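You operate a simulated robot arm through the tools that you are given. There is no shell and no other tool.

You are at the controls of a simulated two-armed robot. One attempt, no reset.

JOB
On the hob worktop, fold the tea towel in half, so that its two short edges meet.

It is judged by the outcome, as a careful person would: the job done as asked, and still so three seconds after it is handed in. It fails if anything else is knocked over, pushed out of place, dropped, spilled or broken. Flat cloth is picked up by pressing the open fingertips on it (5 to 10 N) and closing them slowly along it; thin cloth reads only 2 to 8 mm in the jaws.

ROBOT AND FRAMES
Two 6-joint arms with two-finger parallel grippers on one trunk, on a base that drives. Base frame: it is fixed to the floor where the robot stands at the start and does not move with it; the origin is under the middle of the robot, x ahead of it, y to its left, z up. Lengths are in m, angles in rad, forces in N, time in s.
The left shoulder is at the start at [0.28, 0.185, 0.83], the right one opposite. With the tool pointing down near the work surface each hand reaches from about 0.52 to 0.9 m from the robot's upright axis, wherever it stands, measured 20 degrees to its own side. Places, roughly: hob worktop [0.5, 2.4, 0.9]; tea towel [0.5, 2.25, 1]. Payload 1.57 kg a hand.
The TCP of each hand is the grasp point between the finger pads, 0.03 m short of the fingertips. In the tool frame z runs along the fingers and y along their closing line. The gripper opens to 0.08 m. The fingers are 0.017 m wide and 0.012 m thick; the gripper's body (0.04 by 0.082 m) begins 0.08 m behind the TCP.
Orientation is that of the tool frame in the base frame, as a unit quaternion [w, x, y, z]. With the fingers straight down and closing along the base's y, the tool's x points along the base's -x, its y along +y and its z along -z.

CONTROLS
- The arms move only by the tool drive_tool. It takes "left_rows", "right_rows" or both (then of equal length, played together; a hand with none holds still); each is one flat list of numbers, 7 for each row, row after row: the shift along the base's x, y, z in m, then the turn, a rotation vector about the base's x, y, z in rad, then the finger opening in m, from 0 to 0.08. In form: [tx, ty, tz, wx, wy, wz, fingers, tx, ty, tz, wx, wy, wz, fingers, ...]. A call has 1 to 20 rows; each row is the pose to reach, as a shift and turn from the pose commanded when the call began. Each row takes 0.2 s and may step no farther than 0.05 m and 0.15 rad from the row before; otherwise, or with a gripper value out of range, the whole call is refused. A pose out of reach is approached as far as the arm can. The call stops where the force on the tool passes 40 N (or 10 N more than at its start, if that is more) or the arm is blocked; 0.2 s more then pass. The fingers move at their own pace (about 0.153 m/s each) and stop on an object; they squeeze with about 22 N. The grip force told is the motor's: it shows also when the fingers shut on nothing. Time passes only in rows, and 0.2 s behind the last, so rows that repeat a pose let the fingers close. It gives the time, the measured TCP pose, the force on the tool (base axes), the opening and the grip force at its end, in the units of the frame above (readings bear some noise), with the torque about the TCP (base axes, N m) and any sound that the robot's microphone picked up.
- Cameras (640 x 400 px; columns grow to the right, rows downward): "scene" is now at [0.2467, -0.01, 1.2886]; the picture's right is [-0.11, -0.99, 0.00], its down [-0.58, 0.06, -0.81] and it looks along [0.81, -0.09, -0.58] (base axes); focal length 260 px, centre (320, 200). "left" rides on the left gripper at [0.072, 0.007, -0.122] in its tool frame; the picture's right is [-0.09, 1.00, 0.00], its down [-0.84, -0.08, -0.54] and it looks along [-0.54, -0.05, 0.84] (tool axes); focal length 238 px, centre (320, 200). "right" rides on the right gripper at [0.072, -0.007, -0.122] in its tool frame; the picture's right is [0.09, 1.00, 0.00], its down [-0.84, 0.08, -0.54] and it looks along [-0.54, 0.05, 0.84] (tool axes); focal length 238 px, centre (320, 200). There is no depth. A picture from a camera that has moved, and an enlarged one, comes with that camera's place and axes in the base frame and with its lens.
- get_image(camera): a new picture of that camera. It takes no simulated time.
- move_column(by): slides the trunk up (or, below 0, down) by that many m; the arms and the scene camera ride with it, the base frame stays. It gives what a move gives, with no picture.
- roll_base(legs): drives the robot by 1 to 6 legs, each [ahead, turn to the left] in m and rad, along the robot's own axes; the way and the turn of a leg run together, so that a leg with both is an arc; at most 1.5 m and 3.142 rad a leg. The arms and the cameras ride along, it lands a little off, and it stops where it bumps. It gives what a move gives.
- pan_tilt(pan, tilt): turns the head with the scene camera to pan (to the left, within 1.501 rad either way) and tilt (down, from -0.506 to 1.204), counted from straight ahead of the robot. It gives what a move gives.
- zoom(camera, box): a new picture of the part [left, top, right, bottom] of that camera's present view, enlarged. It takes no simulated time.
- sign_off(): hands the job in; it is judged then, once.

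Nothing tells you exact positions but the pictures and the camera data. Unless the task says otherwise, let go and move clear before handing in.

The tools are called after "Request:" by a JSON object that holds its "api" and its "payload". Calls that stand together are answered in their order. drive_tool: Moves the arms, as the interface text tells. Its arguments: {"type":"object","properties":{"left_rows":{"type":"array","items":{"type":"number"}},"right_rows":{"type":"array","items":{"type":"number"}}},"required":[]} The other tools are called the same way: move_column (by) slides the trunk up or down; roll_base (legs) drives the base; pan_tilt (pan, tilt) turns the head that bears the scene camera; get_image (camera) takes a picture; zoom (camera, box) takes an enlarged picture of a part of a camera's view; sign_off () hands the job in.

At the start:

```text
clock: 0.0
left_ee_pos: [0.5715, 0.2103, 1.1099]
left_ee_rot: [0.0, 0.001, 1.0, 0.0]
left_ft_force: [-0.3, 0.1, 0.9]
left_moment: [-0.01, 0.0, -0.04]
left_gripper_width: 0.0798
left_finger_force: 0.1
right_ee_pos: [0.5372, -0.2847, 1.1432]
right_ee_rot: [-0.001, 0.0, 1.0, -0.001]
right_ft_force: [0.9, -0.4, -0.8]
right_moment: [-0.01, -0.01, -0.01]
right_gripper_width: 0.0797
right_finger_force: 0.0
trunk travel left (down, up): [-0.525, 0.465]
robot x, y, heading: [-0.0025, 0.0027, -0.001]
head pan, tilt: [-0.11, 0.62]
```

scene: 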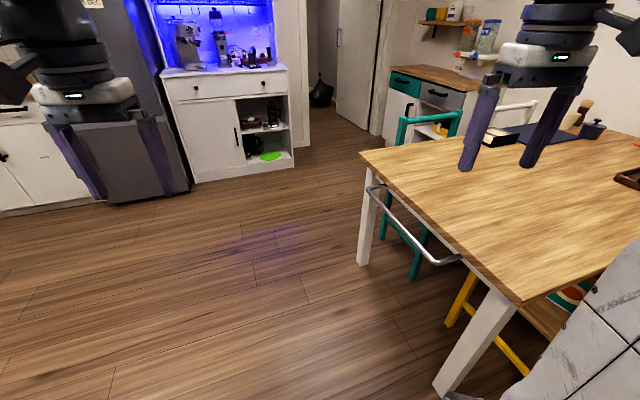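
right: 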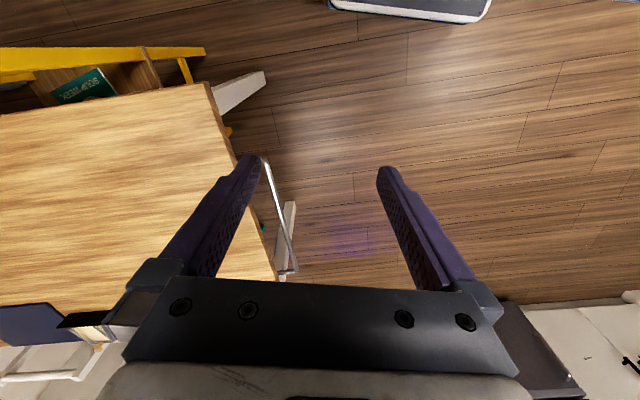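
left: 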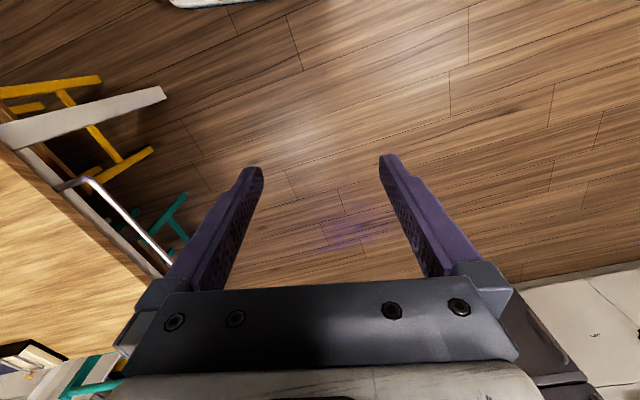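

I see a room with a table to the right front and a fridge and shelves ahead; the hob worktop should be to my left at about [0.5, 2.4]. I will turn the head left to look at it.

Request:
{"api": "pan_tilt", "payload": {"pan": 1.35, "tilt": 0.35}}

Request:
{"api": "get_image", "payload": {"camera": "scene"}}

```text
clock: 1.6
left_ee_pos: [0.5724, 0.2097, 1.1103]
left_ee_rot: [0.0, 0.001, 1.0, 0.0]
left_ft_force: [0.3, -0.8, -0.4]
left_moment: [-0.04, -0.04, -0.02]
left_gripper_width: 0.0798
left_finger_force: 0.0
right_ee_pos: [0.5364, -0.2849, 1.142]
right_ee_rot: [-0.001, 0.0, 1.0, 0.0]
right_ft_force: [-0.5, 0.8, 0.4]
right_moment: [0.0, 0.02, 0.0]
right_gripper_width: 0.08
right_finger_force: 0.1
trunk travel left (down, up): [-0.525, 0.465]
robot x, y, heading: [0.0008, 0.0009, -0.001]
head pan, tilt: [1.349, 0.351]
```

```text
taken
camera scene: at [0.18, 0.0904, 1.3131], right [0.98, -0.22, 0.0], down [-0.08, -0.34, -0.94], along [0.21, 0.92, -0.34], focal length 260 px, centre (320, 200)
```

scene: 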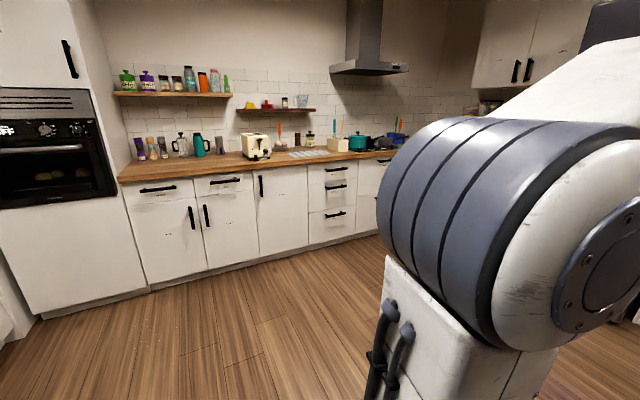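

The worktop runs along the wall on my left, with a toaster, a flat greyish cloth and a teal pot on it. I zoom in on that part to find the tea towel.

Request:
{"api": "zoom", "payload": {"camera": "scene", "box": [220, 90, 420, 215]}}

```text
3.20 times, centred on (320, 152) of scene
camera zoom: at [0.18, 0.0904, 1.3131], right [0.98, -0.22, 0.0], down [-0.08, -0.34, -0.94], along [0.21, 0.92, -0.34], focal length 832 px, centre (320, 352)
```

zoom: 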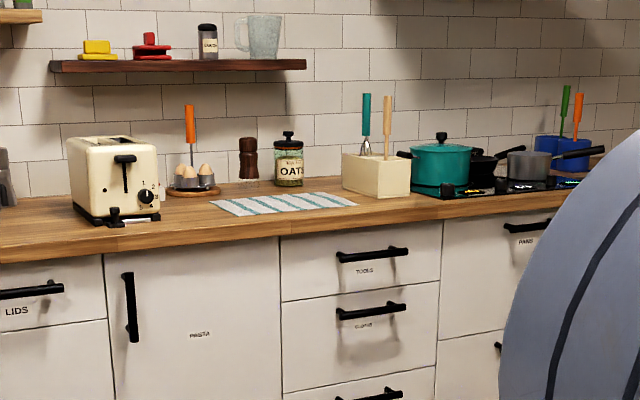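

The towel lies striped and flat between the toaster and the utensil box, around [0.58, 2.3], with eggs, pepper mill and oats jar behind it. I raise the trunk so the hands clear everything on the worktop, then turn and drive part of the way.

Request:
{"api": "move_column", "payload": {"by": 0.25}}

Request:
{"api": "roll_base", "payload": {"legs": [[0, 1.22], [0.9, 0]]}}

Request:
{"api": "pan_tilt", "payload": {"pan": 0.0, "tilt": 0.5}}

Request:
{"api": "get_image", "payload": {"camera": "scene"}}

```text
clock: 4.2
left_ee_pos: [0.5725, 0.2085, 1.3605]
left_ee_rot: [0.0, 0.001, 1.0, 0.0]
left_ft_force: [-0.1, -1.0, -0.4]
left_moment: [-0.01, -0.02, -0.01]
left_gripper_width: 0.0796
left_finger_force: 0.2
right_ee_pos: [0.5372, -0.2847, 1.3929]
right_ee_rot: [0.0, 0.0, 1.0, -0.001]
right_ft_force: [-0.6, 0.0, 0.3]
right_moment: [-0.01, 0.0, 0.04]
right_gripper_width: 0.0795
right_finger_force: 0.0
trunk travel left (down, up): [-0.775, 0.215]
robot x, y, heading: [0.0006, -0.0017, -0.001]
head pan, tilt: [1.349, 0.351]
```

```text
clock: 11.9
left_ee_pos: [0.3404, 1.4512, 1.3594]
left_ee_rot: [0.0, -0.563, 0.826, 0.0]
left_ft_force: [-0.4, 0.6, 0.5]
left_moment: [-0.01, 0.0, -0.02]
left_gripper_width: 0.0802
left_finger_force: 0.1
right_ee_pos: [0.7905, 1.2391, 1.393]
right_ee_rot: [0.0, -0.563, 0.826, -0.001]
right_ft_force: [0.1, 0.0, -0.1]
right_moment: [0.02, -0.01, 0.03]
right_gripper_width: 0.08
right_finger_force: 0.1
trunk travel left (down, up): [-0.775, 0.215]
robot x, y, heading: [0.3284, 0.8429, 1.193]
head pan, tilt: [1.349, 0.351]
```

```text
clock: 13.4
left_ee_pos: [0.3416, 1.4526, 1.3612]
left_ee_rot: [0.001, -0.563, 0.827, 0.0]
left_ft_force: [1.1, 0.1, 0.4]
left_moment: [-0.01, 0.01, 0.0]
left_gripper_width: 0.0798
left_finger_force: 0.1
right_ee_pos: [0.79, 1.2389, 1.3921]
right_ee_rot: [0.0, -0.562, 0.827, -0.001]
right_ft_force: [0.0, -0.2, -0.2]
right_moment: [0.04, 0.0, 0.0]
right_gripper_width: 0.08
right_finger_force: 0.1
trunk travel left (down, up): [-0.775, 0.215]
robot x, y, heading: [0.3275, 0.8437, 1.198]
head pan, tilt: [0.0, 0.499]
```

```text
taken
camera scene: at [0.4186, 1.0765, 1.5495], right [0.93, -0.37, 0.0], down [-0.17, -0.45, -0.88], along [0.32, 0.82, -0.48], focal length 260 px, centre (320, 200)
```

scene: 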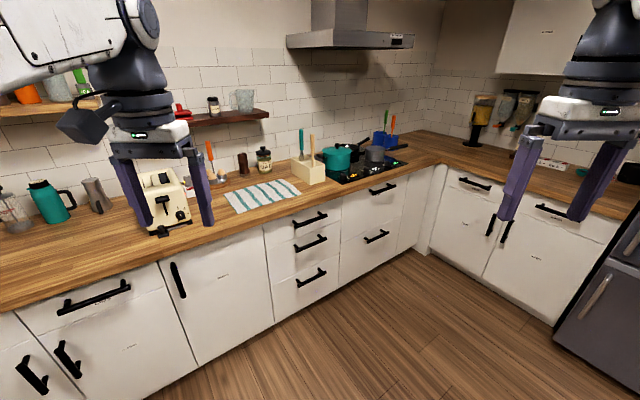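

The towel is clear now, long side along the worktop, between the toaster and the utensil box. I zoom in to measure its corners.

Request:
{"api": "zoom", "payload": {"camera": "scene", "box": [180, 140, 340, 240]}}

```text
4.00 times, centred on (260, 190) of scene
camera zoom: at [0.4186, 1.0765, 1.5495], right [0.93, -0.37, 0.0], down [-0.17, -0.45, -0.88], along [0.32, 0.82, -0.48], focal length 1040 px, centre (560, 240)
```

zoom: 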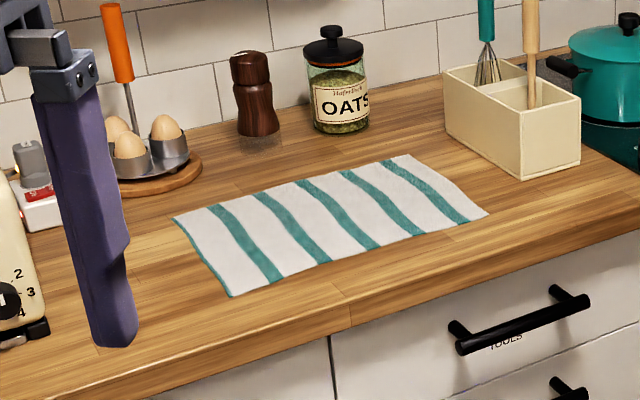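

The towel measures about 0.35 x 0.24 m, with corners near A(0.39,2.40), B(0.73,2.48), C(0.78,2.25), D(0.44,2.17), and the worktop's front edge is near y=2.10. I plan to take its left short edge with both hands, so I drive to a stand to the left of the towel, facing it obliquely.

Request:
{"api": "roll_base", "payload": {"legs": [[0, 0.517], [0.74, 0], [0, -0.517]]}}

Request:
{"api": "pan_tilt", "payload": {"pan": 0.0, "tilt": 0.9}}

Request:
{"api": "get_image", "payload": {"camera": "scene"}}

```text
clock: 20.4
left_ee_pos: [0.2229, 2.1882, 1.3603]
left_ee_rot: [0.0, -0.568, 0.823, -0.001]
left_ft_force: [-0.5, -0.5, -0.4]
left_moment: [0.01, -0.03, 0.02]
left_gripper_width: 0.0799
left_finger_force: 0.0
right_ee_pos: [0.6741, 1.9799, 1.3923]
right_ee_rot: [0.0, -0.568, 0.823, 0.0]
right_ft_force: [0.0, 0.0, -0.4]
right_moment: [0.02, -0.01, 0.02]
right_gripper_width: 0.0801
right_finger_force: 0.1
trunk travel left (down, up): [-0.775, 0.215]
robot x, y, heading: [0.2166, 1.5807, 1.212]
head pan, tilt: [0.0, 0.499]
```

```text
clock: 21.2
left_ee_pos: [0.2224, 2.1883, 1.361]
left_ee_rot: [0.0, -0.567, 0.823, 0.0]
left_ft_force: [0.7, 0.9, -0.4]
left_moment: [0.02, -0.05, 0.02]
left_gripper_width: 0.0803
left_finger_force: 0.1
right_ee_pos: [0.6751, 1.9807, 1.3927]
right_ee_rot: [0.0, -0.568, 0.823, 0.0]
right_ft_force: [0.8, 0.0, -0.7]
right_moment: [-0.03, 0.0, 0.03]
right_gripper_width: 0.0801
right_finger_force: 0.0
trunk travel left (down, up): [-0.775, 0.215]
robot x, y, heading: [0.2128, 1.5795, 1.206]
head pan, tilt: [0.0, 0.901]
```

```text
taken
camera scene: at [0.3, 1.7987, 1.5156], right [0.93, -0.36, 0.0], down [-0.28, -0.73, -0.62], along [0.22, 0.58, -0.78], focal length 260 px, centre (320, 200)
```

scene: 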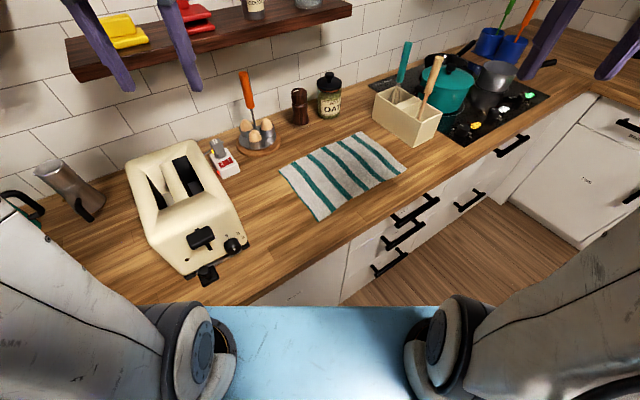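

Now I see the towel clearly with the toaster left of it and the utensil box right. I zoom for accurate corner positions.

Request:
{"api": "zoom", "payload": {"camera": "scene", "box": [248, 110, 440, 230]}}

Request:
{"api": "get_image", "payload": {"camera": "left"}}

Request:
{"api": "get_image", "payload": {"camera": "right"}}

```text
3.33 times, centred on (344, 170) of scene
camera zoom: at [0.3, 1.7987, 1.5156], right [0.93, -0.36, 0.0], down [-0.28, -0.73, -0.62], along [0.22, 0.58, -0.78], focal length 867 px, centre (240, 300)
```

zoom: 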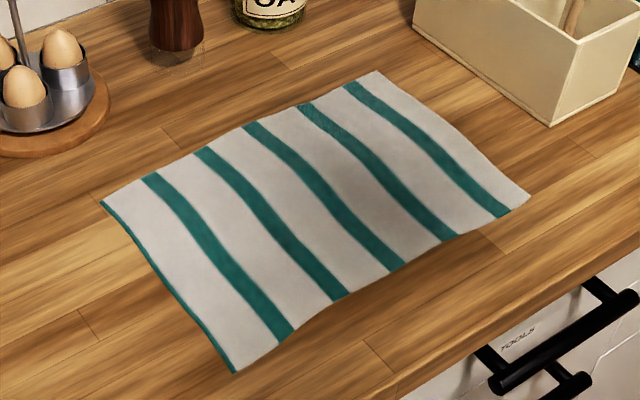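

```text
taken
camera left: at [0.1934, 2.123, 1.4817], right [-0.9, 0.44, 0.0], down [0.37, 0.76, 0.54], along [0.24, 0.49, -0.84], focal length 238 px, centre (320, 200)
```

left: 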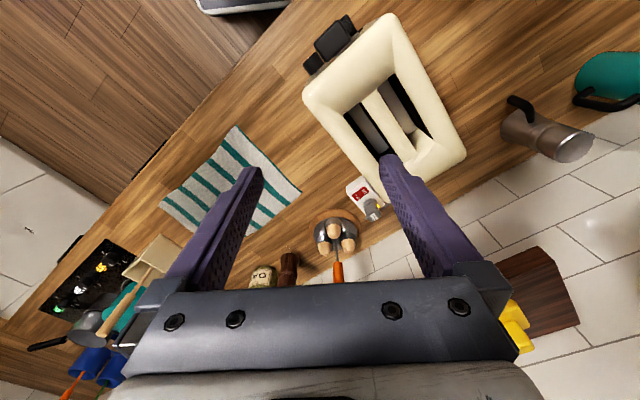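

```text
taken
camera right: at [0.656, 1.9114, 1.5151], right [-0.96, 0.27, 0.0], down [0.22, 0.81, 0.54], along [0.14, 0.52, -0.84], focal length 238 px, centre (320, 200)
```

right: 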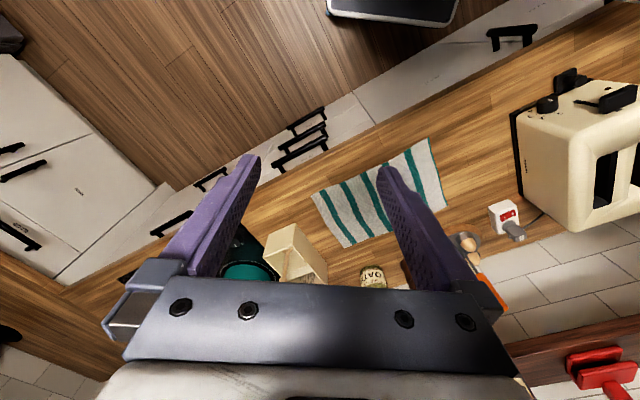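

All four corners agree between views (A(0.385,2.399), B(0.726,2.488), C(0.779,2.263), D(0.438,2.169), cloth at z about 0.92). I edge the base forward 5 cm so that both corners of the left short edge are comfortably in reach.

Request:
{"api": "roll_base", "payload": {"legs": [[0.05, 0]]}}

Request:
{"api": "zoom", "payload": {"camera": "scene", "box": [230, 110, 422, 230]}}

```text
clock: 22.2
left_ee_pos: [0.2407, 2.2304, 1.3606]
left_ee_rot: [0.001, -0.569, 0.822, 0.0]
left_ft_force: [0.2, -0.8, -1.2]
left_moment: [0.02, -0.01, -0.01]
left_gripper_width: 0.0797
left_finger_force: 0.0
right_ee_pos: [0.6913, 2.0241, 1.393]
right_ee_rot: [0.001, -0.568, 0.823, 0.0]
right_ft_force: [0.4, -0.3, 0.4]
right_moment: [0.01, 0.02, 0.01]
right_gripper_width: 0.0801
right_finger_force: 0.1
trunk travel left (down, up): [-0.775, 0.215]
robot x, y, heading: [0.2342, 1.6204, 1.204]
head pan, tilt: [0.0, 0.901]
```

```text
3.33 times, centred on (326, 170) of scene
camera zoom: at [0.3168, 1.8411, 1.5158], right [0.94, -0.35, 0.0], down [-0.28, -0.73, -0.62], along [0.22, 0.58, -0.78], focal length 867 px, centre (300, 300)
```

zoom: 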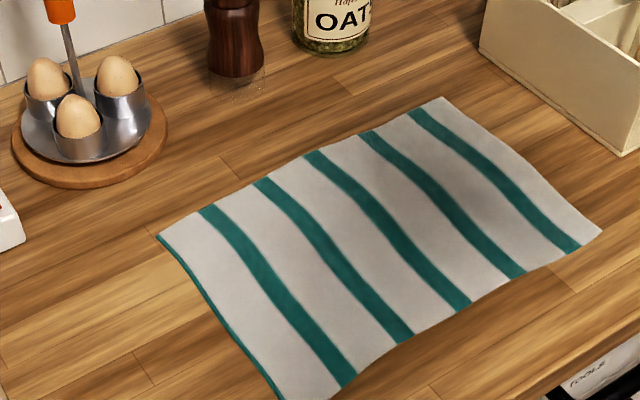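

I now bring both hands over the two corners of the left short edge, still high, turning them so the fingers close along that edge.

Request:
{"api": "drive_tool", "payload": {"left_rows": [0.0167, 0.0139, -0.008, 0, 0, -0.0985, 0.08, 0.0334, 0.0277, -0.016, 0, 0, -0.197, 0.08, 0.05, 0.0416, -0.024, 0, 0, -0.2955, 0.08, 0.0667, 0.0554, -0.032, 0, 0, -0.394, 0.08, 0.0834, 0.0693, -0.04, 0, 0, -0.4925, 0.07, 0.1001, 0.0832, -0.048, 0, 0, -0.591, 0.06, 0.1168, 0.097, -0.056, 0, 0, -0.6895, 0.05, 0.1334, 0.1109, -0.064, 0, 0, -0.788, 0.045, 0.1501, 0.1247, -0.072, 0, 0, -0.8865, 0.04, 0.1668, 0.1386, -0.08, 0, 0, -0.985, 0.04, 0.1668, 0.1386, -0.08, 0, 0, -0.985, 0.04], "right_rows": [-0.0248, 0.0184, -0.011, 0, 0, -0.0985, 0.08, -0.0497, 0.0368, -0.022, 0, 0, -0.197, 0.08, -0.0745, 0.0552, -0.033, 0, 0, -0.2955, 0.08, -0.0993, 0.0736, -0.044, 0, 0, -0.394, 0.08, -0.1242, 0.092, -0.056, 0, 0, -0.4925, 0.07, -0.149, 0.1103, -0.067, 0, 0, -0.591, 0.06, -0.1738, 0.1287, -0.078, 0, 0, -0.6895, 0.05, -0.1986, 0.1471, -0.089, 0, 0, -0.788, 0.045, -0.2235, 0.1655, -0.1, 0, 0, -0.8865, 0.04, -0.2483, 0.1839, -0.113, 0, 0, -0.985, 0.04, -0.2483, 0.1839, -0.113, 0, 0, -0.985, 0.04]}}

Request:
{"api": "get_image", "payload": {"camera": "scene"}}

Request:
{"api": "get_image", "payload": {"camera": "left"}}

Request:
{"api": "get_image", "payload": {"camera": "right"}}

```text
clock: 24.6
left_ee_pos: [0.4055, 2.3703, 1.2811]
left_ee_rot: [0.0, -0.112, 0.994, -0.001]
left_ft_force: [-0.1, 0.9, -0.2]
left_moment: [0.0, 0.02, -0.03]
left_gripper_width: 0.0401
left_finger_force: 0.1
right_ee_pos: [0.4431, 2.2105, 1.2813]
right_ee_rot: [0.0, -0.112, 0.994, 0.0]
right_ft_force: [0.2, 0.4, 0.2]
right_moment: [-0.01, 0.0, -0.01]
right_gripper_width: 0.0398
right_finger_force: 0.1
trunk travel left (down, up): [-0.775, 0.215]
robot x, y, heading: [0.2375, 1.6188, 1.207]
head pan, tilt: [0.0, 0.901]
```

```text
taken
camera scene: at [0.3172, 1.8425, 1.5155], right [0.94, -0.35, 0.0], down [-0.28, -0.73, -0.62], along [0.22, 0.58, -0.78], focal length 260 px, centre (320, 200)
```

scene: 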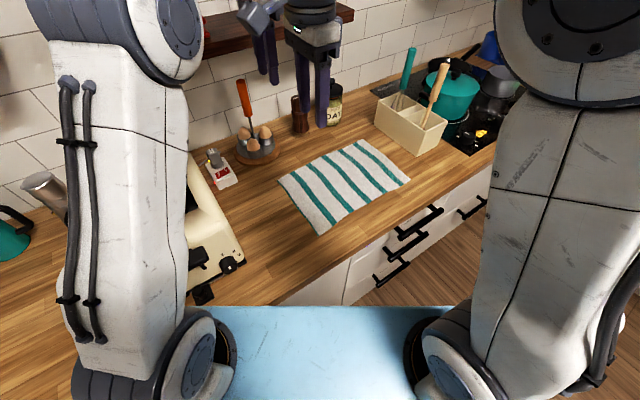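

```text
taken
camera left: at [0.336, 2.3605, 1.4021], right [-0.13, 0.99, 0.0], down [0.83, 0.11, 0.54], along [0.54, 0.07, -0.84], focal length 238 px, centre (320, 200)
```

left: 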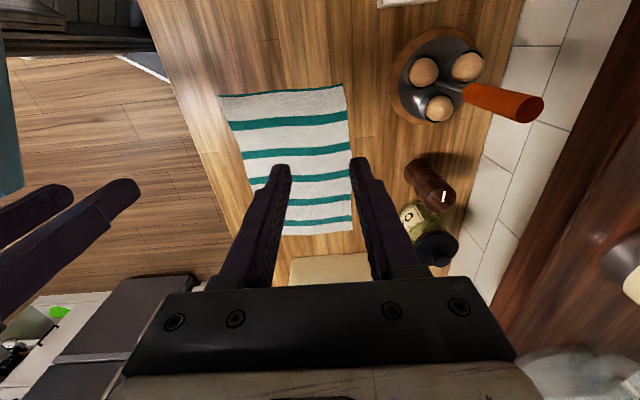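

```text
taken
camera right: at [0.3754, 2.1876, 1.4027], right [-0.31, 0.95, 0.0], down [0.8, 0.26, 0.54], along [0.52, 0.17, -0.84], focal length 238 px, centre (320, 200)
```

right: 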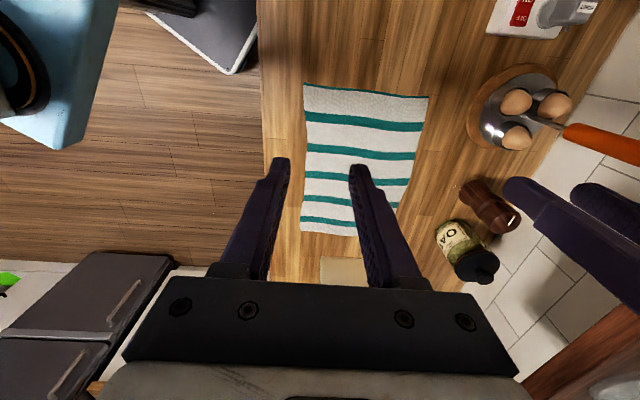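

Both hands hover over the left edge and the wrist views confirm the corner positions within about a centimetre. I lower both hands to just above the cloth with a small correction.

Request:
{"api": "drive_tool", "payload": {"left_rows": [0.001, 0.001, -0.035, 0, 0, 0, 0.04, 0.002, 0.002, -0.07, 0, 0, 0, 0.04, 0.003, 0.003, -0.105, 0, 0, 0, 0.04, 0.004, 0.004, -0.14, 0, 0, 0, 0.04, 0.005, 0.005, -0.175, 0, 0, 0, 0.04, 0.006, 0.006, -0.21, 0, 0, 0, 0.04, 0.0066, 0.006, -0.245, 0, 0, 0, 0.04, 0.0066, 0.006, -0.271, 0, 0, 0, 0.04, 0.0066, 0.006, -0.271, 0, 0, 0, 0.04], "right_rows": [0.0005, 0.001, -0.035, 0, 0, 0, 0.04, 0.001, 0.002, -0.07, 0, 0, 0, 0.04, 0.0015, 0.003, -0.105, 0, 0, 0, 0.04, 0.002, 0.004, -0.14, 0, 0, 0, 0.04, 0.0025, 0.005, -0.175, 0, 0, 0, 0.04, 0.003, 0.005, -0.21, 0, 0, 0, 0.04, 0.003, 0.005, -0.245, 0, 0, 0, 0.04, 0.003, 0.005, -0.271, 0, 0, 0, 0.04, 0.003, 0.005, -0.271, 0, 0, 0, 0.04]}}

Request:
{"api": "get_image", "payload": {"camera": "scene"}}

Request:
{"api": "get_image", "payload": {"camera": "left"}}

Request:
{"api": "get_image", "payload": {"camera": "right"}}

```text
clock: 26.6
left_ee_pos: [0.4136, 2.3757, 1.0086]
left_ee_rot: [0.0, -0.112, 0.994, 0.0]
left_ft_force: [1.5, 0.5, -0.3]
left_moment: [0.0, 0.0, -0.02]
left_gripper_width: 0.0396
left_finger_force: 0.1
right_ee_pos: [0.4443, 2.2124, 1.0073]
right_ee_rot: [0.0, -0.112, 0.994, -0.001]
right_ft_force: [0.6, 0.5, 0.4]
right_moment: [0.02, 0.03, 0.0]
right_gripper_width: 0.0401
right_finger_force: 0.0
trunk travel left (down, up): [-0.775, 0.215]
robot x, y, heading: [0.2349, 1.6237, 1.213]
head pan, tilt: [0.0, 0.901]
```

```text
taken
camera scene: at [0.3173, 1.8423, 1.5155], right [0.94, -0.35, 0.0], down [-0.28, -0.73, -0.62], along [0.22, 0.58, -0.78], focal length 260 px, centre (320, 200)
```

scene: 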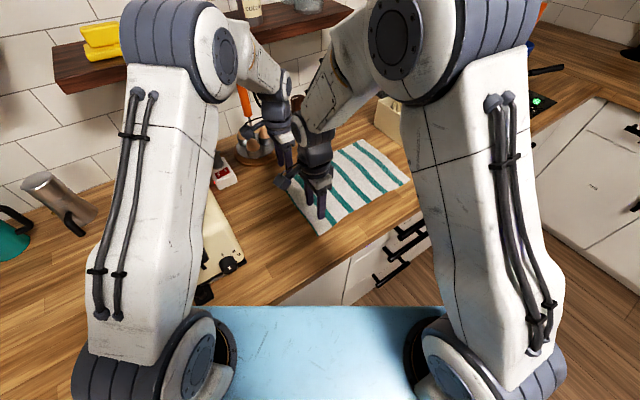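

```text
taken
camera left: at [0.3441, 2.367, 1.1296], right [-0.13, 0.99, 0.0], down [0.83, 0.11, 0.54], along [0.54, 0.07, -0.84], focal length 238 px, centre (320, 200)
```

left: 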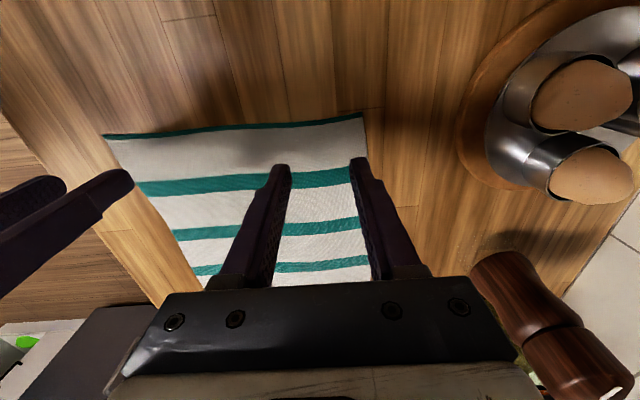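

```text
taken
camera right: at [0.3773, 2.1909, 1.1289], right [-0.31, 0.95, 0.0], down [0.8, 0.26, 0.54], along [0.52, 0.17, -0.84], focal length 238 px, centre (320, 200)
```

right: 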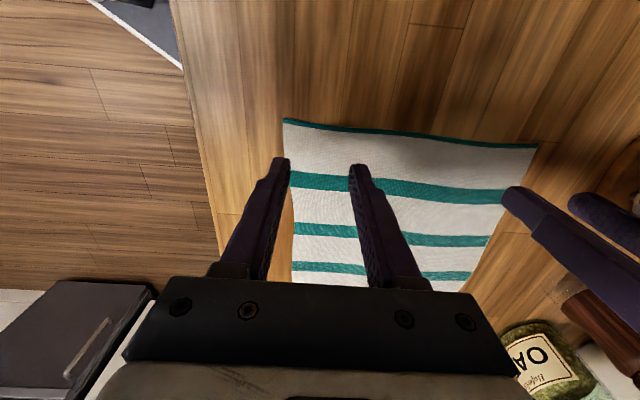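

The fingertips are about 5 cm above the cloth, straddling each corner region a little too far inside the edge. I shift both a few millimetres outward and come down to just above contact.

Request:
{"api": "drive_tool", "payload": {"left_rows": [-0.003, -0.001, -0.015, 0, 0, 0, 0.04, -0.006, -0.0017, -0.03, 0, 0, 0, 0.04, -0.0068, -0.0017, -0.043, 0, 0, 0, 0.04, -0.0068, -0.0017, -0.043, 0, 0, 0, 0.04], "right_rows": [-0.003, 0.003, -0.015, 0, 0, 0, 0.04, -0.005, 0.0049, -0.03, 0, 0, 0, 0.04, -0.0051, 0.0049, -0.043, 0, 0, 0, 0.04, -0.0051, 0.0049, -0.043, 0, 0, 0, 0.04]}}

Request:
{"api": "get_image", "payload": {"camera": "left"}}

Request:
{"api": "get_image", "payload": {"camera": "right"}}

```text
clock: 27.6
left_ee_pos: [0.4061, 2.3751, 0.9662]
left_ee_rot: [0.0, -0.113, 0.994, 0.001]
left_ft_force: [-0.6, 0.8, -0.1]
left_moment: [0.01, 0.03, 0.02]
left_gripper_width: 0.0397
left_finger_force: 0.1
right_ee_pos: [0.4398, 2.2175, 0.9658]
right_ee_rot: [0.0, -0.111, 0.994, 0.0]
right_ft_force: [0.2, 0.1, 0.9]
right_moment: [0.04, -0.01, -0.03]
right_gripper_width: 0.0402
right_finger_force: 0.0
trunk travel left (down, up): [-0.775, 0.215]
robot x, y, heading: [0.2328, 1.6232, 1.206]
head pan, tilt: [0.0, 0.901]
```

```text
taken
camera left: at [0.3366, 2.3649, 1.0875], right [-0.13, 0.99, 0.0], down [0.83, 0.11, 0.54], along [0.54, 0.07, -0.84], focal length 238 px, centre (320, 200)
```

left: 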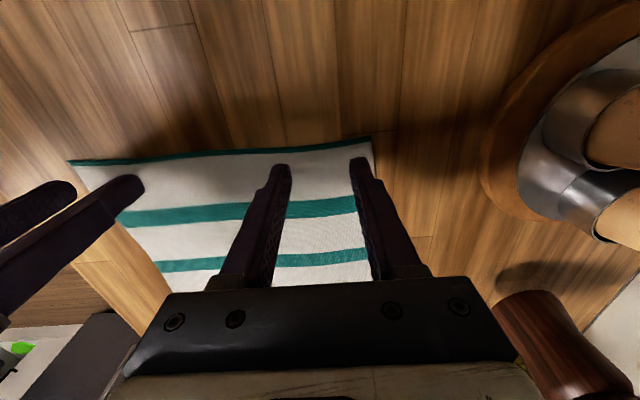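

```text
taken
camera right: at [0.3723, 2.1961, 1.0881], right [-0.31, 0.95, 0.0], down [0.8, 0.26, 0.54], along [0.52, 0.17, -0.84], focal length 238 px, centre (320, 200)
```

right: 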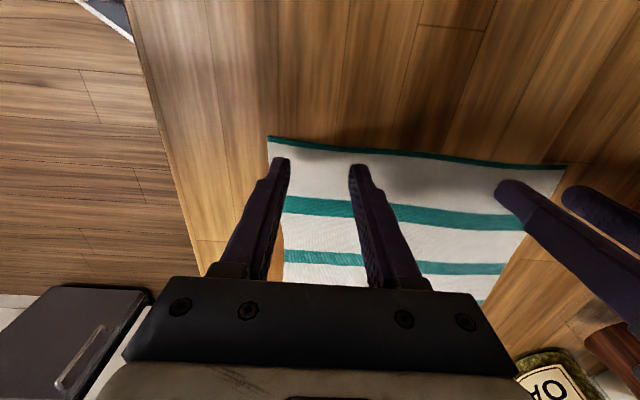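

The fingertips are about 1.5 cm above the cloth and well placed near the edge. I come down in small steps until I feel contact.

Request:
{"api": "drive_tool", "payload": {"left_rows": [0.001, 0, -0.004, 0, 0, 0, 0.04, 0.002, 0.0005, -0.009, 0, 0, 0, 0.04, 0.002, 0.0005, -0.009, 0, 0, 0, 0.04], "right_rows": [0.001, 0, -0.004, 0, 0, 0, 0.04, 0.002, 0.0005, -0.009, 0, 0, 0, 0.04, 0.002, 0.0005, -0.009, 0, 0, 0, 0.04]}}

```text
clock: 28.4
left_ee_pos: [0.4089, 2.3738, 0.9573]
left_ee_rot: [0.0, -0.113, 0.994, 0.001]
left_ft_force: [-0.1, 0.4, 0.5]
left_moment: [0.01, 0.01, -0.01]
left_gripper_width: 0.0401
left_finger_force: 0.0
right_ee_pos: [0.4428, 2.2185, 0.957]
right_ee_rot: [0.0, -0.111, 0.994, 0.0]
right_ft_force: [-0.4, 0.3, -0.6]
right_moment: [0.0, 0.0, 0.01]
right_gripper_width: 0.0397
right_finger_force: 0.0
trunk travel left (down, up): [-0.775, 0.215]
robot x, y, heading: [0.2309, 1.6211, 1.213]
head pan, tilt: [0.0, 0.901]
```

No contact yet with the tips at about z=0.927. I step down a little more.

Request:
{"api": "drive_tool", "payload": {"left_rows": [0, 0, -0.002, 0, 0, 0, 0.04, 0, 0, -0.004, 0, 0, 0, 0.04, 0, 0, -0.004, 0, 0, 0, 0.04], "right_rows": [0, 0, -0.002, 0, 0, 0, 0.04, 0, 0, -0.004, 0, 0, 0, 0.04, 0, 0, -0.004, 0, 0, 0, 0.04]}}

```text
clock: 29.2
left_ee_pos: [0.4076, 2.375, 0.9545]
left_ee_rot: [0.0, -0.112, 0.994, 0.0]
left_ft_force: [0.0, -0.2, 1.2]
left_moment: [0.0, 0.0, -0.02]
left_gripper_width: 0.0402
left_finger_force: 0.0
right_ee_pos: [0.443, 2.2185, 0.953]
right_ee_rot: [0.0, -0.111, 0.994, 0.0]
right_ft_force: [-0.2, -0.2, -0.5]
right_moment: [0.05, -0.02, -0.01]
right_gripper_width: 0.0401
right_finger_force: 0.0
trunk travel left (down, up): [-0.775, 0.215]
robot x, y, heading: [0.2385, 1.6215, 1.214]
head pan, tilt: [0.0, 0.901]
```

Still barely any force. I step down another 3 mm.

Request:
{"api": "drive_tool", "payload": {"left_rows": [0, 0, -0.0015, 0, 0, 0, 0.04, 0, 0, -0.003, 0, 0, 0, 0.04, 0, 0, -0.003, 0, 0, 0, 0.04], "right_rows": [0, 0, -0.0015, 0, 0, 0, 0.04, 0, 0, -0.003, 0, 0, 0, 0.04, 0, 0, -0.003, 0, 0, 0, 0.04]}}

Request:
{"api": "get_image", "payload": {"camera": "left"}}

Request:
{"api": "get_image", "payload": {"camera": "right"}}

```text
clock: 30.0
left_ee_pos: [0.4083, 2.3741, 0.9502]
left_ee_rot: [-0.001, -0.113, 0.994, -0.001]
left_ft_force: [-0.6, -0.5, 0.0]
left_moment: [0.01, -0.05, -0.01]
left_gripper_width: 0.0402
left_finger_force: 0.0
right_ee_pos: [0.4425, 2.2193, 0.95]
right_ee_rot: [0.0, -0.111, 0.994, -0.001]
right_ft_force: [-0.2, -0.2, 1.0]
right_moment: [0.02, -0.04, 0.03]
right_gripper_width: 0.04
right_finger_force: 0.0
trunk travel left (down, up): [-0.775, 0.215]
robot x, y, heading: [0.2313, 1.6258, 1.211]
head pan, tilt: [0.0, 0.901]
```

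```text
taken
camera left: at [0.3386, 2.3649, 1.0715], right [-0.13, 0.99, 0.0], down [0.83, 0.11, 0.54], along [0.54, 0.07, -0.84], focal length 238 px, centre (320, 200)
```

left: 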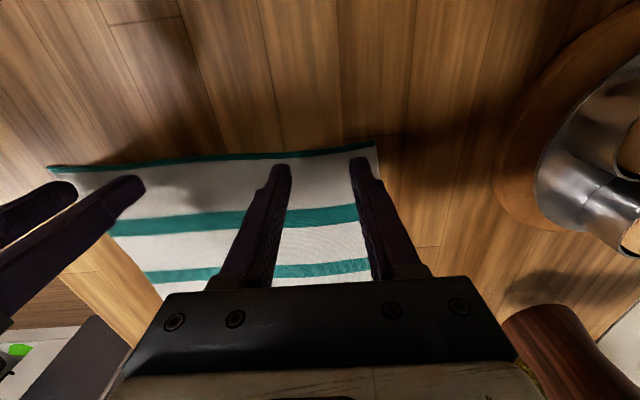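

```text
taken
camera right: at [0.3749, 2.1964, 1.0717], right [-0.31, 0.95, 0.0], down [0.8, 0.26, 0.54], along [0.52, 0.17, -0.84], focal length 238 px, centre (320, 200)
```

right: 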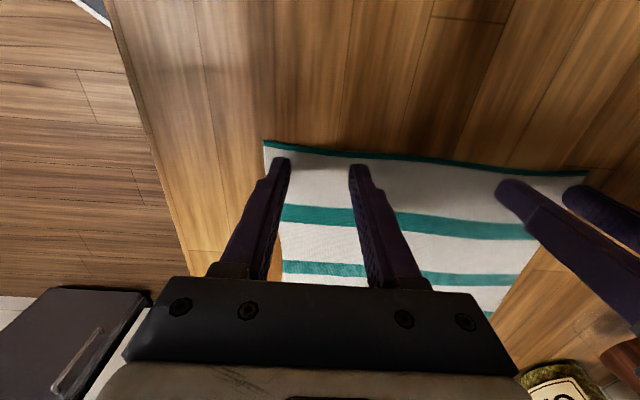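

The tips are close but still not touching. I keep stepping down.

Request:
{"api": "drive_tool", "payload": {"left_rows": [0, 0, -0.0015, 0, 0, 0, 0.04, 0, 0, -0.003, 0, 0, 0, 0.04, 0, 0, -0.003, 0, 0, 0, 0.04], "right_rows": [0, 0, -0.0015, 0, 0, 0, 0.04, 0, 0, -0.003, 0, 0, 0, 0.04, 0, 0, -0.003, 0, 0, 0, 0.04]}}

```text
clock: 30.8
left_ee_pos: [0.4086, 2.3754, 0.9479]
left_ee_rot: [0.0, -0.112, 0.994, 0.0]
left_ft_force: [-0.7, 0.0, -0.4]
left_moment: [0.02, -0.01, -0.02]
left_gripper_width: 0.0402
left_finger_force: 0.0
right_ee_pos: [0.4421, 2.2177, 0.9451]
right_ee_rot: [-0.001, -0.111, 0.994, 0.0]
right_ft_force: [0.0, 0.5, 0.1]
right_moment: [-0.01, 0.02, 0.01]
right_gripper_width: 0.0399
right_finger_force: 0.1
trunk travel left (down, up): [-0.775, 0.215]
robot x, y, heading: [0.2366, 1.6205, 1.21]
head pan, tilt: [0.0, 0.901]
```

No contact yet at tip height 0.917. Another 3 mm.

Request:
{"api": "drive_tool", "payload": {"left_rows": [0, 0, -0.0015, 0, 0, 0, 0.04, 0, 0, -0.003, 0, 0, 0, 0.04, 0, 0, -0.003, 0, 0, 0, 0.04], "right_rows": [0, 0, -0.0015, 0, 0, 0, 0.04, 0, 0, -0.003, 0, 0, 0, 0.04, 0, 0, -0.003, 0, 0, 0, 0.04]}}

```text
clock: 31.6
left_ee_pos: [0.409, 2.3757, 0.9436]
left_ee_rot: [0.001, -0.112, 0.994, 0.0]
left_ft_force: [-0.2, 0.5, 0.5]
left_moment: [0.0, -0.02, 0.0]
left_gripper_width: 0.0402
left_finger_force: 0.1
right_ee_pos: [0.4432, 2.2187, 0.9433]
right_ee_rot: [0.0, -0.112, 0.994, 0.0]
right_ft_force: [-0.7, -0.4, -0.8]
right_moment: [0.01, 0.03, -0.01]
right_gripper_width: 0.0398
right_finger_force: 0.1
trunk travel left (down, up): [-0.775, 0.215]
robot x, y, heading: [0.2345, 1.6223, 1.212]
head pan, tilt: [0.0, 0.901]
```

Still free; I zoom at the fingertips to judge the remaining gap.

Request:
{"api": "zoom", "payload": {"camera": "left", "box": [240, 110, 400, 210]}}

Request:
{"api": "zoom", "payload": {"camera": "right", "box": [240, 110, 400, 210]}}

```text
4.00 times, centred on (320, 160) of left
camera zoom: at [0.3384, 2.3652, 1.0652], right [-0.13, 0.99, 0.0], down [0.83, 0.11, 0.54], along [0.54, 0.07, -0.84], focal length 953 px, centre (320, 360)
```

zoom: 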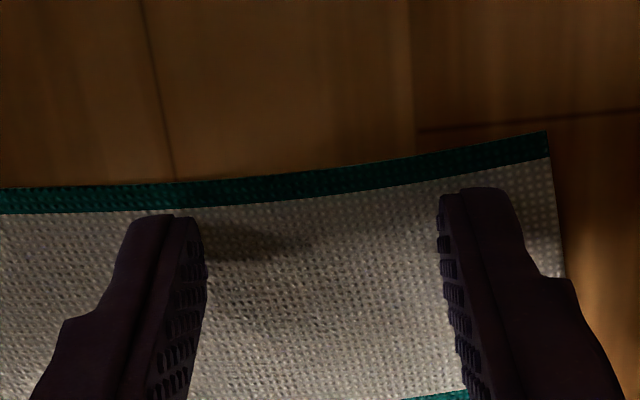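

```text
4.00 times, centred on (320, 160) of right
camera zoom: at [0.3751, 2.1964, 1.0655], right [-0.31, 0.95, 0.0], down [0.8, 0.26, 0.54], along [0.52, 0.17, -0.84], focal length 953 px, centre (320, 360)
```

zoom: 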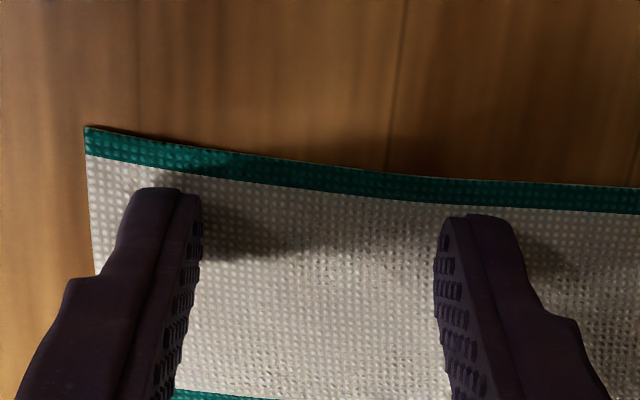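

The tips look just a few millimetres off the cloth, inside the teal hem. I continue down.

Request:
{"api": "drive_tool", "payload": {"left_rows": [0, 0, -0.0015, 0, 0, 0, 0.04, 0, 0, -0.003, 0, 0, 0, 0.04, 0, 0, -0.003, 0, 0, 0, 0.04], "right_rows": [0, 0, -0.0015, 0, 0, 0, 0.04, 0, 0, -0.003, 0, 0, 0, 0.04, 0, 0, -0.003, 0, 0, 0, 0.04]}}

```text
clock: 32.4
left_ee_pos: [0.4084, 2.3753, 0.9414]
left_ee_rot: [0.0, -0.112, 0.994, 0.0]
left_ft_force: [-0.1, -0.6, 1.0]
left_moment: [-0.02, 0.0, -0.02]
left_gripper_width: 0.0401
left_finger_force: 0.1
right_ee_pos: [0.4431, 2.2178, 0.9423]
right_ee_rot: [0.0, -0.111, 0.994, 0.0]
right_ft_force: [0.5, 0.1, 1.3]
right_moment: [0.03, -0.03, -0.01]
right_gripper_width: 0.0399
right_finger_force: 0.1
trunk travel left (down, up): [-0.775, 0.215]
robot x, y, heading: [0.2337, 1.6213, 1.211]
head pan, tilt: [0.0, 0.901]
```

A hint of contact. I press another 2 mm.

Request:
{"api": "drive_tool", "payload": {"left_rows": [0, 0, -0.001, 0, 0, 0, 0.04, 0, 0, -0.002, 0, 0, 0, 0.04, 0, 0, -0.002, 0, 0, 0, 0.04], "right_rows": [0, 0, -0.001, 0, 0, 0, 0.04, 0, 0, -0.002, 0, 0, 0, 0.04, 0, 0, -0.002, 0, 0, 0, 0.04]}}

```text
clock: 33.2
left_ee_pos: [0.4092, 2.3736, 0.9428]
left_ee_rot: [0.0, -0.112, 0.994, 0.0]
left_ft_force: [-1.2, 1.5, 6.8]
left_moment: [0.02, 0.04, -0.04]
left_gripper_width: 0.0397
left_finger_force: 0.0
right_ee_pos: [0.4429, 2.2178, 0.9408]
right_ee_rot: [0.001, -0.111, 0.994, 0.001]
right_ft_force: [3.9, -1.7, 21.1]
right_moment: [-0.37, -0.16, 0.13]
right_gripper_width: 0.0403
right_finger_force: 0.3
trunk travel left (down, up): [-0.775, 0.215]
robot x, y, heading: [0.2359, 1.6248, 1.209]
head pan, tilt: [0.0, 0.901]
```

Contact: left 7 N, right 21 N. I ease the right hand up about a millimetre before closing.

Request:
{"api": "drive_tool", "payload": {"right_rows": [0, 0, -0.0, 0, 0, 0, 0.04, 0, 0, 0.0012, 0, 0, 0, 0.04, 0, 0, 0.0012, 0, 0, 0, 0.04]}}

```text
clock: 34.0
left_ee_pos: [0.4088, 2.3747, 0.942]
left_ee_rot: [0.001, -0.112, 0.994, 0.0]
left_ft_force: [-0.9, 0.8, 13.9]
left_moment: [-0.07, 0.04, -0.05]
left_gripper_width: 0.0395
left_finger_force: 0.0
right_ee_pos: [0.4424, 2.2179, 0.9416]
right_ee_rot: [0.0, -0.112, 0.994, 0.001]
right_ft_force: [2.9, 2.4, 15.8]
right_moment: [-0.16, -0.08, 0.07]
right_gripper_width: 0.0398
right_finger_force: 0.0
trunk travel left (down, up): [-0.775, 0.215]
robot x, y, heading: [0.2363, 1.6211, 1.21]
head pan, tilt: [0.0, 0.901]
```

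Both press around 14–16 N, a bit more than advised. I ease both up slightly.

Request:
{"api": "drive_tool", "payload": {"left_rows": [0, 0, 0.0006, 0, 0, 0, 0.04, 0, 0, 0.0006, 0, 0, 0, 0.04, 0, 0, 0.0006, 0, 0, 0, 0.04], "right_rows": [0, 0, 0.0006, 0, 0, 0, 0.04, 0, 0, 0.0006, 0, 0, 0, 0.04, 0, 0, 0.0006, 0, 0, 0, 0.04]}}

```text
clock: 34.8
left_ee_pos: [0.4082, 2.3737, 0.9409]
left_ee_rot: [0.001, -0.112, 0.994, 0.001]
left_ft_force: [1.7, 1.7, 12.3]
left_moment: [-0.01, 0.01, 0.01]
left_gripper_width: 0.0393
left_finger_force: 0.1
right_ee_pos: [0.4421, 2.2186, 0.9414]
right_ee_rot: [0.001, -0.112, 0.994, -0.001]
right_ft_force: [-1.0, 1.2, 11.4]
right_moment: [-0.09, 0.01, -0.01]
right_gripper_width: 0.0399
right_finger_force: 0.1
trunk travel left (down, up): [-0.775, 0.215]
robot x, y, heading: [0.2361, 1.6236, 1.207]
head pan, tilt: [0.0, 0.901]
```

About 12 N each; I ease a hair more and close the fingers slowly along the cloth.

Request:
{"api": "drive_tool", "payload": {"left_rows": [0, 0, 0.0003, 0, 0, 0, 0.038, 0, 0, 0.0003, 0, 0, 0, 0.035, 0, 0, 0.0003, 0, 0, 0, 0.032, 0, 0, 0.0003, 0, 0, 0, 0.029, 0, 0, 0.0003, 0, 0, 0, 0.026, 0, 0, 0.0003, 0, 0, 0, 0.023, 0, 0, 0.0003, 0, 0, 0, 0.02, 0, 0, 0.0003, 0, 0, 0, 0.017, 0, 0, 0.0003, 0, 0, 0, 0.014, 0, 0, 0.0003, 0, 0, 0, 0.011, 0, 0, 0.0003, 0, 0, 0, 0.008, 0, 0, 0.0003, 0, 0, 0, 0.005, 0, 0, 0.0003, 0, 0, 0, 0.002, 0, 0, 0.0003, 0, 0, 0, 0, 0, 0, 0.0003, 0, 0, 0, 0, 0, 0, 0.0003, 0, 0, 0, 0], "right_rows": [0, 0, 0.0003, 0, 0, 0, 0.038, 0, 0, 0.0003, 0, 0, 0, 0.035, 0, 0, 0.0003, 0, 0, 0, 0.032, 0, 0, 0.0003, 0, 0, 0, 0.029, 0, 0, 0.0003, 0, 0, 0, 0.026, 0, 0, 0.0003, 0, 0, 0, 0.023, 0, 0, 0.0003, 0, 0, 0, 0.02, 0, 0, 0.0003, 0, 0, 0, 0.017, 0, 0, 0.0003, 0, 0, 0, 0.014, 0, 0, 0.0003, 0, 0, 0, 0.011, 0, 0, 0.0003, 0, 0, 0, 0.008, 0, 0, 0.0003, 0, 0, 0, 0.005, 0, 0, 0.0003, 0, 0, 0, 0.002, 0, 0, 0.0003, 0, 0, 0, 0, 0, 0, 0.0003, 0, 0, 0, 0, 0, 0, 0.0003, 0, 0, 0, 0]}}

Request:
{"api": "get_image", "payload": {"camera": "left"}}

Request:
{"api": "get_image", "payload": {"camera": "right"}}

```text
clock: 38.2
left_ee_pos: [0.4075, 2.3741, 0.9414]
left_ee_rot: [0.0, -0.112, 0.994, 0.0]
left_ft_force: [1.6, -4.8, 8.9]
left_moment: [-0.19, -0.05, 0.06]
left_gripper_width: 0.0022
left_finger_force: 22.1
right_ee_pos: [0.4433, 2.2186, 0.9425]
right_ee_rot: [-0.001, -0.111, 0.994, 0.001]
right_ft_force: [-0.5, 5.6, 8.2]
right_moment: [0.09, 0.09, -0.01]
right_gripper_width: 0.002
right_finger_force: 21.9
trunk travel left (down, up): [-0.775, 0.215]
robot x, y, heading: [0.2327, 1.6233, 1.211]
head pan, tilt: [0.0, 0.901]
```

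```text
taken
camera left: at [0.3386, 2.3645, 1.0624], right [-0.13, 0.99, 0.0], down [0.83, 0.11, 0.54], along [0.54, 0.07, -0.84], focal length 238 px, centre (320, 200)
```

left: 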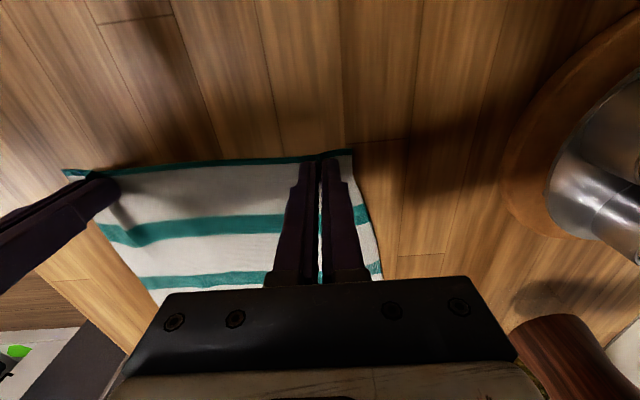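

```text
taken
camera right: at [0.3752, 2.1963, 1.0635], right [-0.31, 0.95, 0.0], down [0.8, 0.26, 0.54], along [0.52, 0.17, -0.84], focal length 238 px, centre (320, 200)
```

right: 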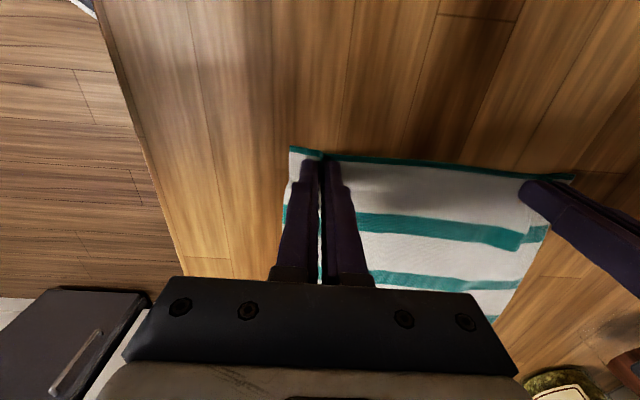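

Both grippers hold a ridge of cloth (2 mm reading) at the two corners, with the cloth between slightly taut. I bring the hands a few millimetres together and lift slowly to test the grip.

Request:
{"api": "drive_tool", "payload": {"left_rows": [0.0003, -0.0015, 0.003, 0, 0, 0, 0, 0.0006, -0.003, 0.006, 0, 0, 0, 0, 0.0006, -0.003, 0.012, 0, 0, 0, 0, 0.0006, -0.003, 0.02, 0, 0, 0, 0, 0.0006, -0.003, 0.03, 0, 0, 0, 0, 0.0006, -0.003, 0.04, 0, 0, 0, 0, 0.0006, -0.003, 0.05, 0, 0, 0, 0], "right_rows": [-0.0003, 0.0015, 0.003, 0, 0, 0, 0, -0.0006, 0.003, 0.006, 0, 0, 0, 0, -0.0006, 0.003, 0.012, 0, 0, 0, 0, -0.0006, 0.003, 0.02, 0, 0, 0, 0, -0.0006, 0.003, 0.03, 0, 0, 0, 0, -0.0006, 0.003, 0.04, 0, 0, 0, 0, -0.0006, 0.003, 0.05, 0, 0, 0, 0]}}

Request:
{"api": "get_image", "payload": {"camera": "left"}}

Request:
{"api": "get_image", "payload": {"camera": "right"}}

Request:
{"api": "get_image", "payload": {"camera": "scene"}}

```text
clock: 39.8
left_ee_pos: [0.4084, 2.3725, 0.9915]
left_ee_rot: [-0.001, -0.113, 0.994, 0.0]
left_ft_force: [-0.7, -0.4, -0.3]
left_moment: [0.02, 0.0, -0.03]
left_gripper_width: 0.0023
left_finger_force: 22.2
right_ee_pos: [0.4423, 2.2219, 0.992]
right_ee_rot: [0.0, -0.111, 0.994, -0.001]
right_ft_force: [-0.2, -0.9, 0.7]
right_moment: [-0.02, 0.02, 0.02]
right_gripper_width: 0.0019
right_finger_force: 22.5
trunk travel left (down, up): [-0.775, 0.215]
robot x, y, heading: [0.2345, 1.6218, 1.206]
head pan, tilt: [0.0, 0.901]
```

```text
taken
camera left: at [0.3394, 2.3623, 1.1121], right [-0.13, 0.99, 0.0], down [0.83, 0.11, 0.54], along [0.54, 0.07, -0.84], focal length 238 px, centre (320, 200)
```

left: 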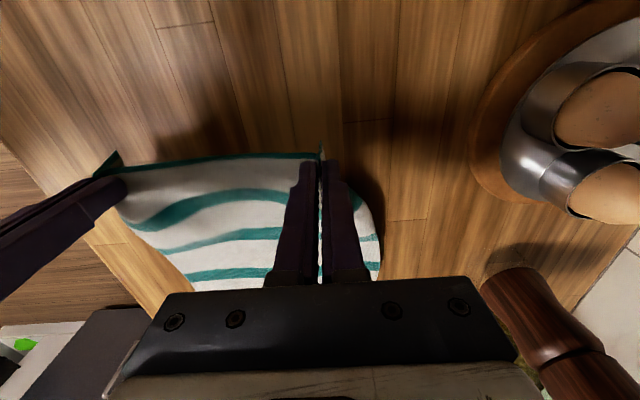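

```text
taken
camera right: at [0.3736, 2.2002, 1.114], right [-0.31, 0.95, 0.0], down [0.8, 0.26, 0.54], along [0.52, 0.17, -0.84], focal length 238 px, centre (320, 200)
```

right: 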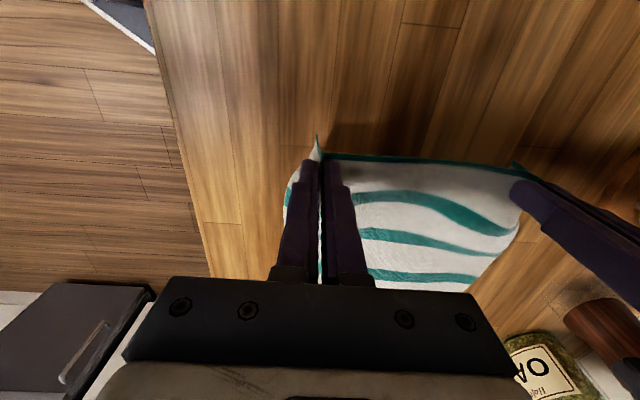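

```text
taken
camera scene: at [0.3176, 1.8421, 1.5156], right [0.94, -0.35, 0.0], down [-0.28, -0.73, -0.62], along [0.22, 0.58, -0.78], focal length 260 px, centre (320, 200)
```

scene: 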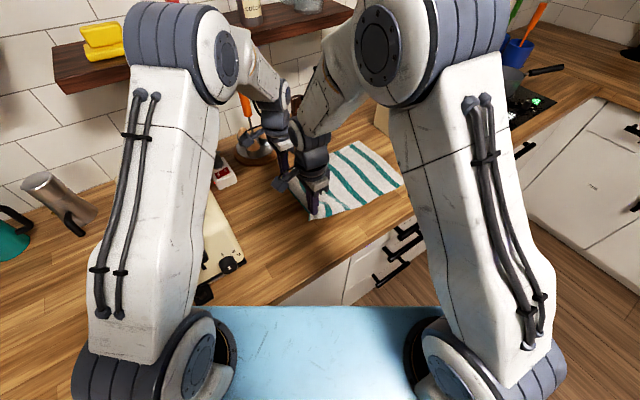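

Both grips hold firmly and the edge is lifted with the cloth taut between the hands. I lift the towel straight up until it hangs nearly free, so I can turn it towards me and lay it down folded.

Request:
{"api": "drive_tool", "payload": {"left_rows": [0.003, 0, 0.034, 0, 0, 0, 0, 0.006, 0, 0.068, 0, 0, 0, 0, 0.009, 0, 0.102, 0, 0, 0, 0, 0.01, 0, 0.136, 0, 0, 0, 0, 0.01, 0, 0.17, 0, 0, 0, 0, 0.01, 0, 0.204, 0, 0, 0, 0, 0.008, 0, 0.238, 0, 0, 0, 0, 0.004, 0, 0.272, 0, 0, 0, 0, 0, 0, 0.306, 0, 0, 0, 0, 0, 0, 0.328, 0, 0, 0, 0], "right_rows": [0.003, 0, 0.034, 0, 0, 0, 0, 0.006, 0, 0.068, 0, 0, 0, 0, 0.009, 0, 0.102, 0, 0, 0, 0, 0.01, 0, 0.136, 0, 0, 0, 0, 0.01, 0, 0.17, 0, 0, 0, 0, 0.01, 0, 0.204, 0, 0, 0, 0, 0.008, 0, 0.238, 0, 0, 0, 0, 0.004, 0, 0.272, 0, 0, 0, 0, 0, 0, 0.306, 0, 0, 0, 0, 0, 0, 0.328, 0, 0, 0, 0]}}

Request:
{"api": "get_image", "payload": {"camera": "scene"}}

Request:
{"api": "get_image", "payload": {"camera": "left"}}

Request:
{"api": "get_image", "payload": {"camera": "right"}}

```text
clock: 42.0
left_ee_pos: [0.4088, 2.3718, 1.3191]
left_ee_rot: [0.0, -0.112, 0.994, 0.0]
left_ft_force: [-0.3, -0.3, -0.4]
left_moment: [-0.01, 0.01, 0.0]
left_gripper_width: 0.002
left_finger_force: 21.5
right_ee_pos: [0.4415, 2.2217, 1.3209]
right_ee_rot: [0.0, -0.112, 0.994, -0.001]
right_ft_force: [0.0, 0.4, 0.4]
right_moment: [-0.02, -0.01, 0.02]
right_gripper_width: 0.0021
right_finger_force: 22.6
trunk travel left (down, up): [-0.775, 0.215]
robot x, y, heading: [0.2376, 1.6251, 1.207]
head pan, tilt: [0.0, 0.901]
```

```text
taken
camera scene: at [0.3176, 1.8421, 1.5156], right [0.94, -0.35, 0.0], down [-0.28, -0.73, -0.62], along [0.22, 0.58, -0.78], focal length 260 px, centre (320, 200)
```

scene: 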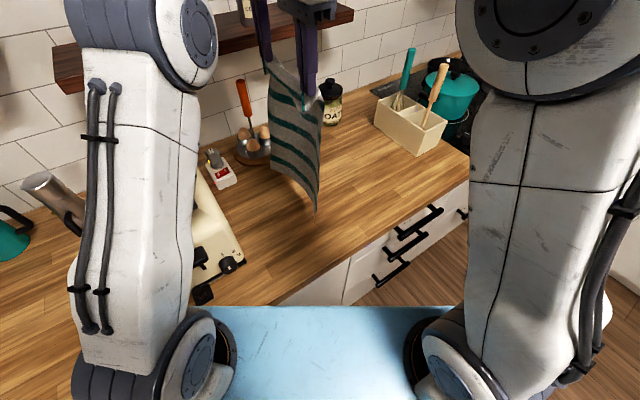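

```text
taken
camera left: at [0.3387, 2.3614, 1.4393], right [-0.13, 0.99, 0.0], down [0.83, 0.11, 0.54], along [0.54, 0.07, -0.84], focal length 238 px, centre (320, 200)
```

left: 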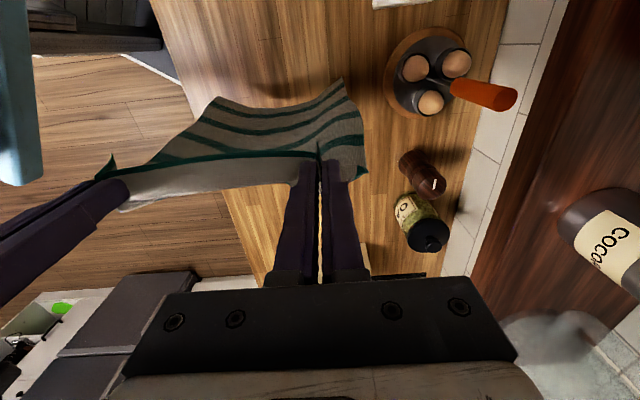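

```text
taken
camera right: at [0.3737, 2.2014, 1.4425], right [-0.31, 0.95, 0.0], down [0.8, 0.26, 0.54], along [0.52, 0.17, -0.84], focal length 238 px, centre (320, 200)
```

right: 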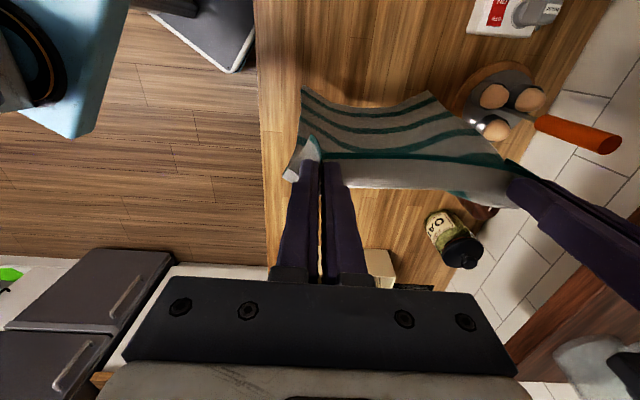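

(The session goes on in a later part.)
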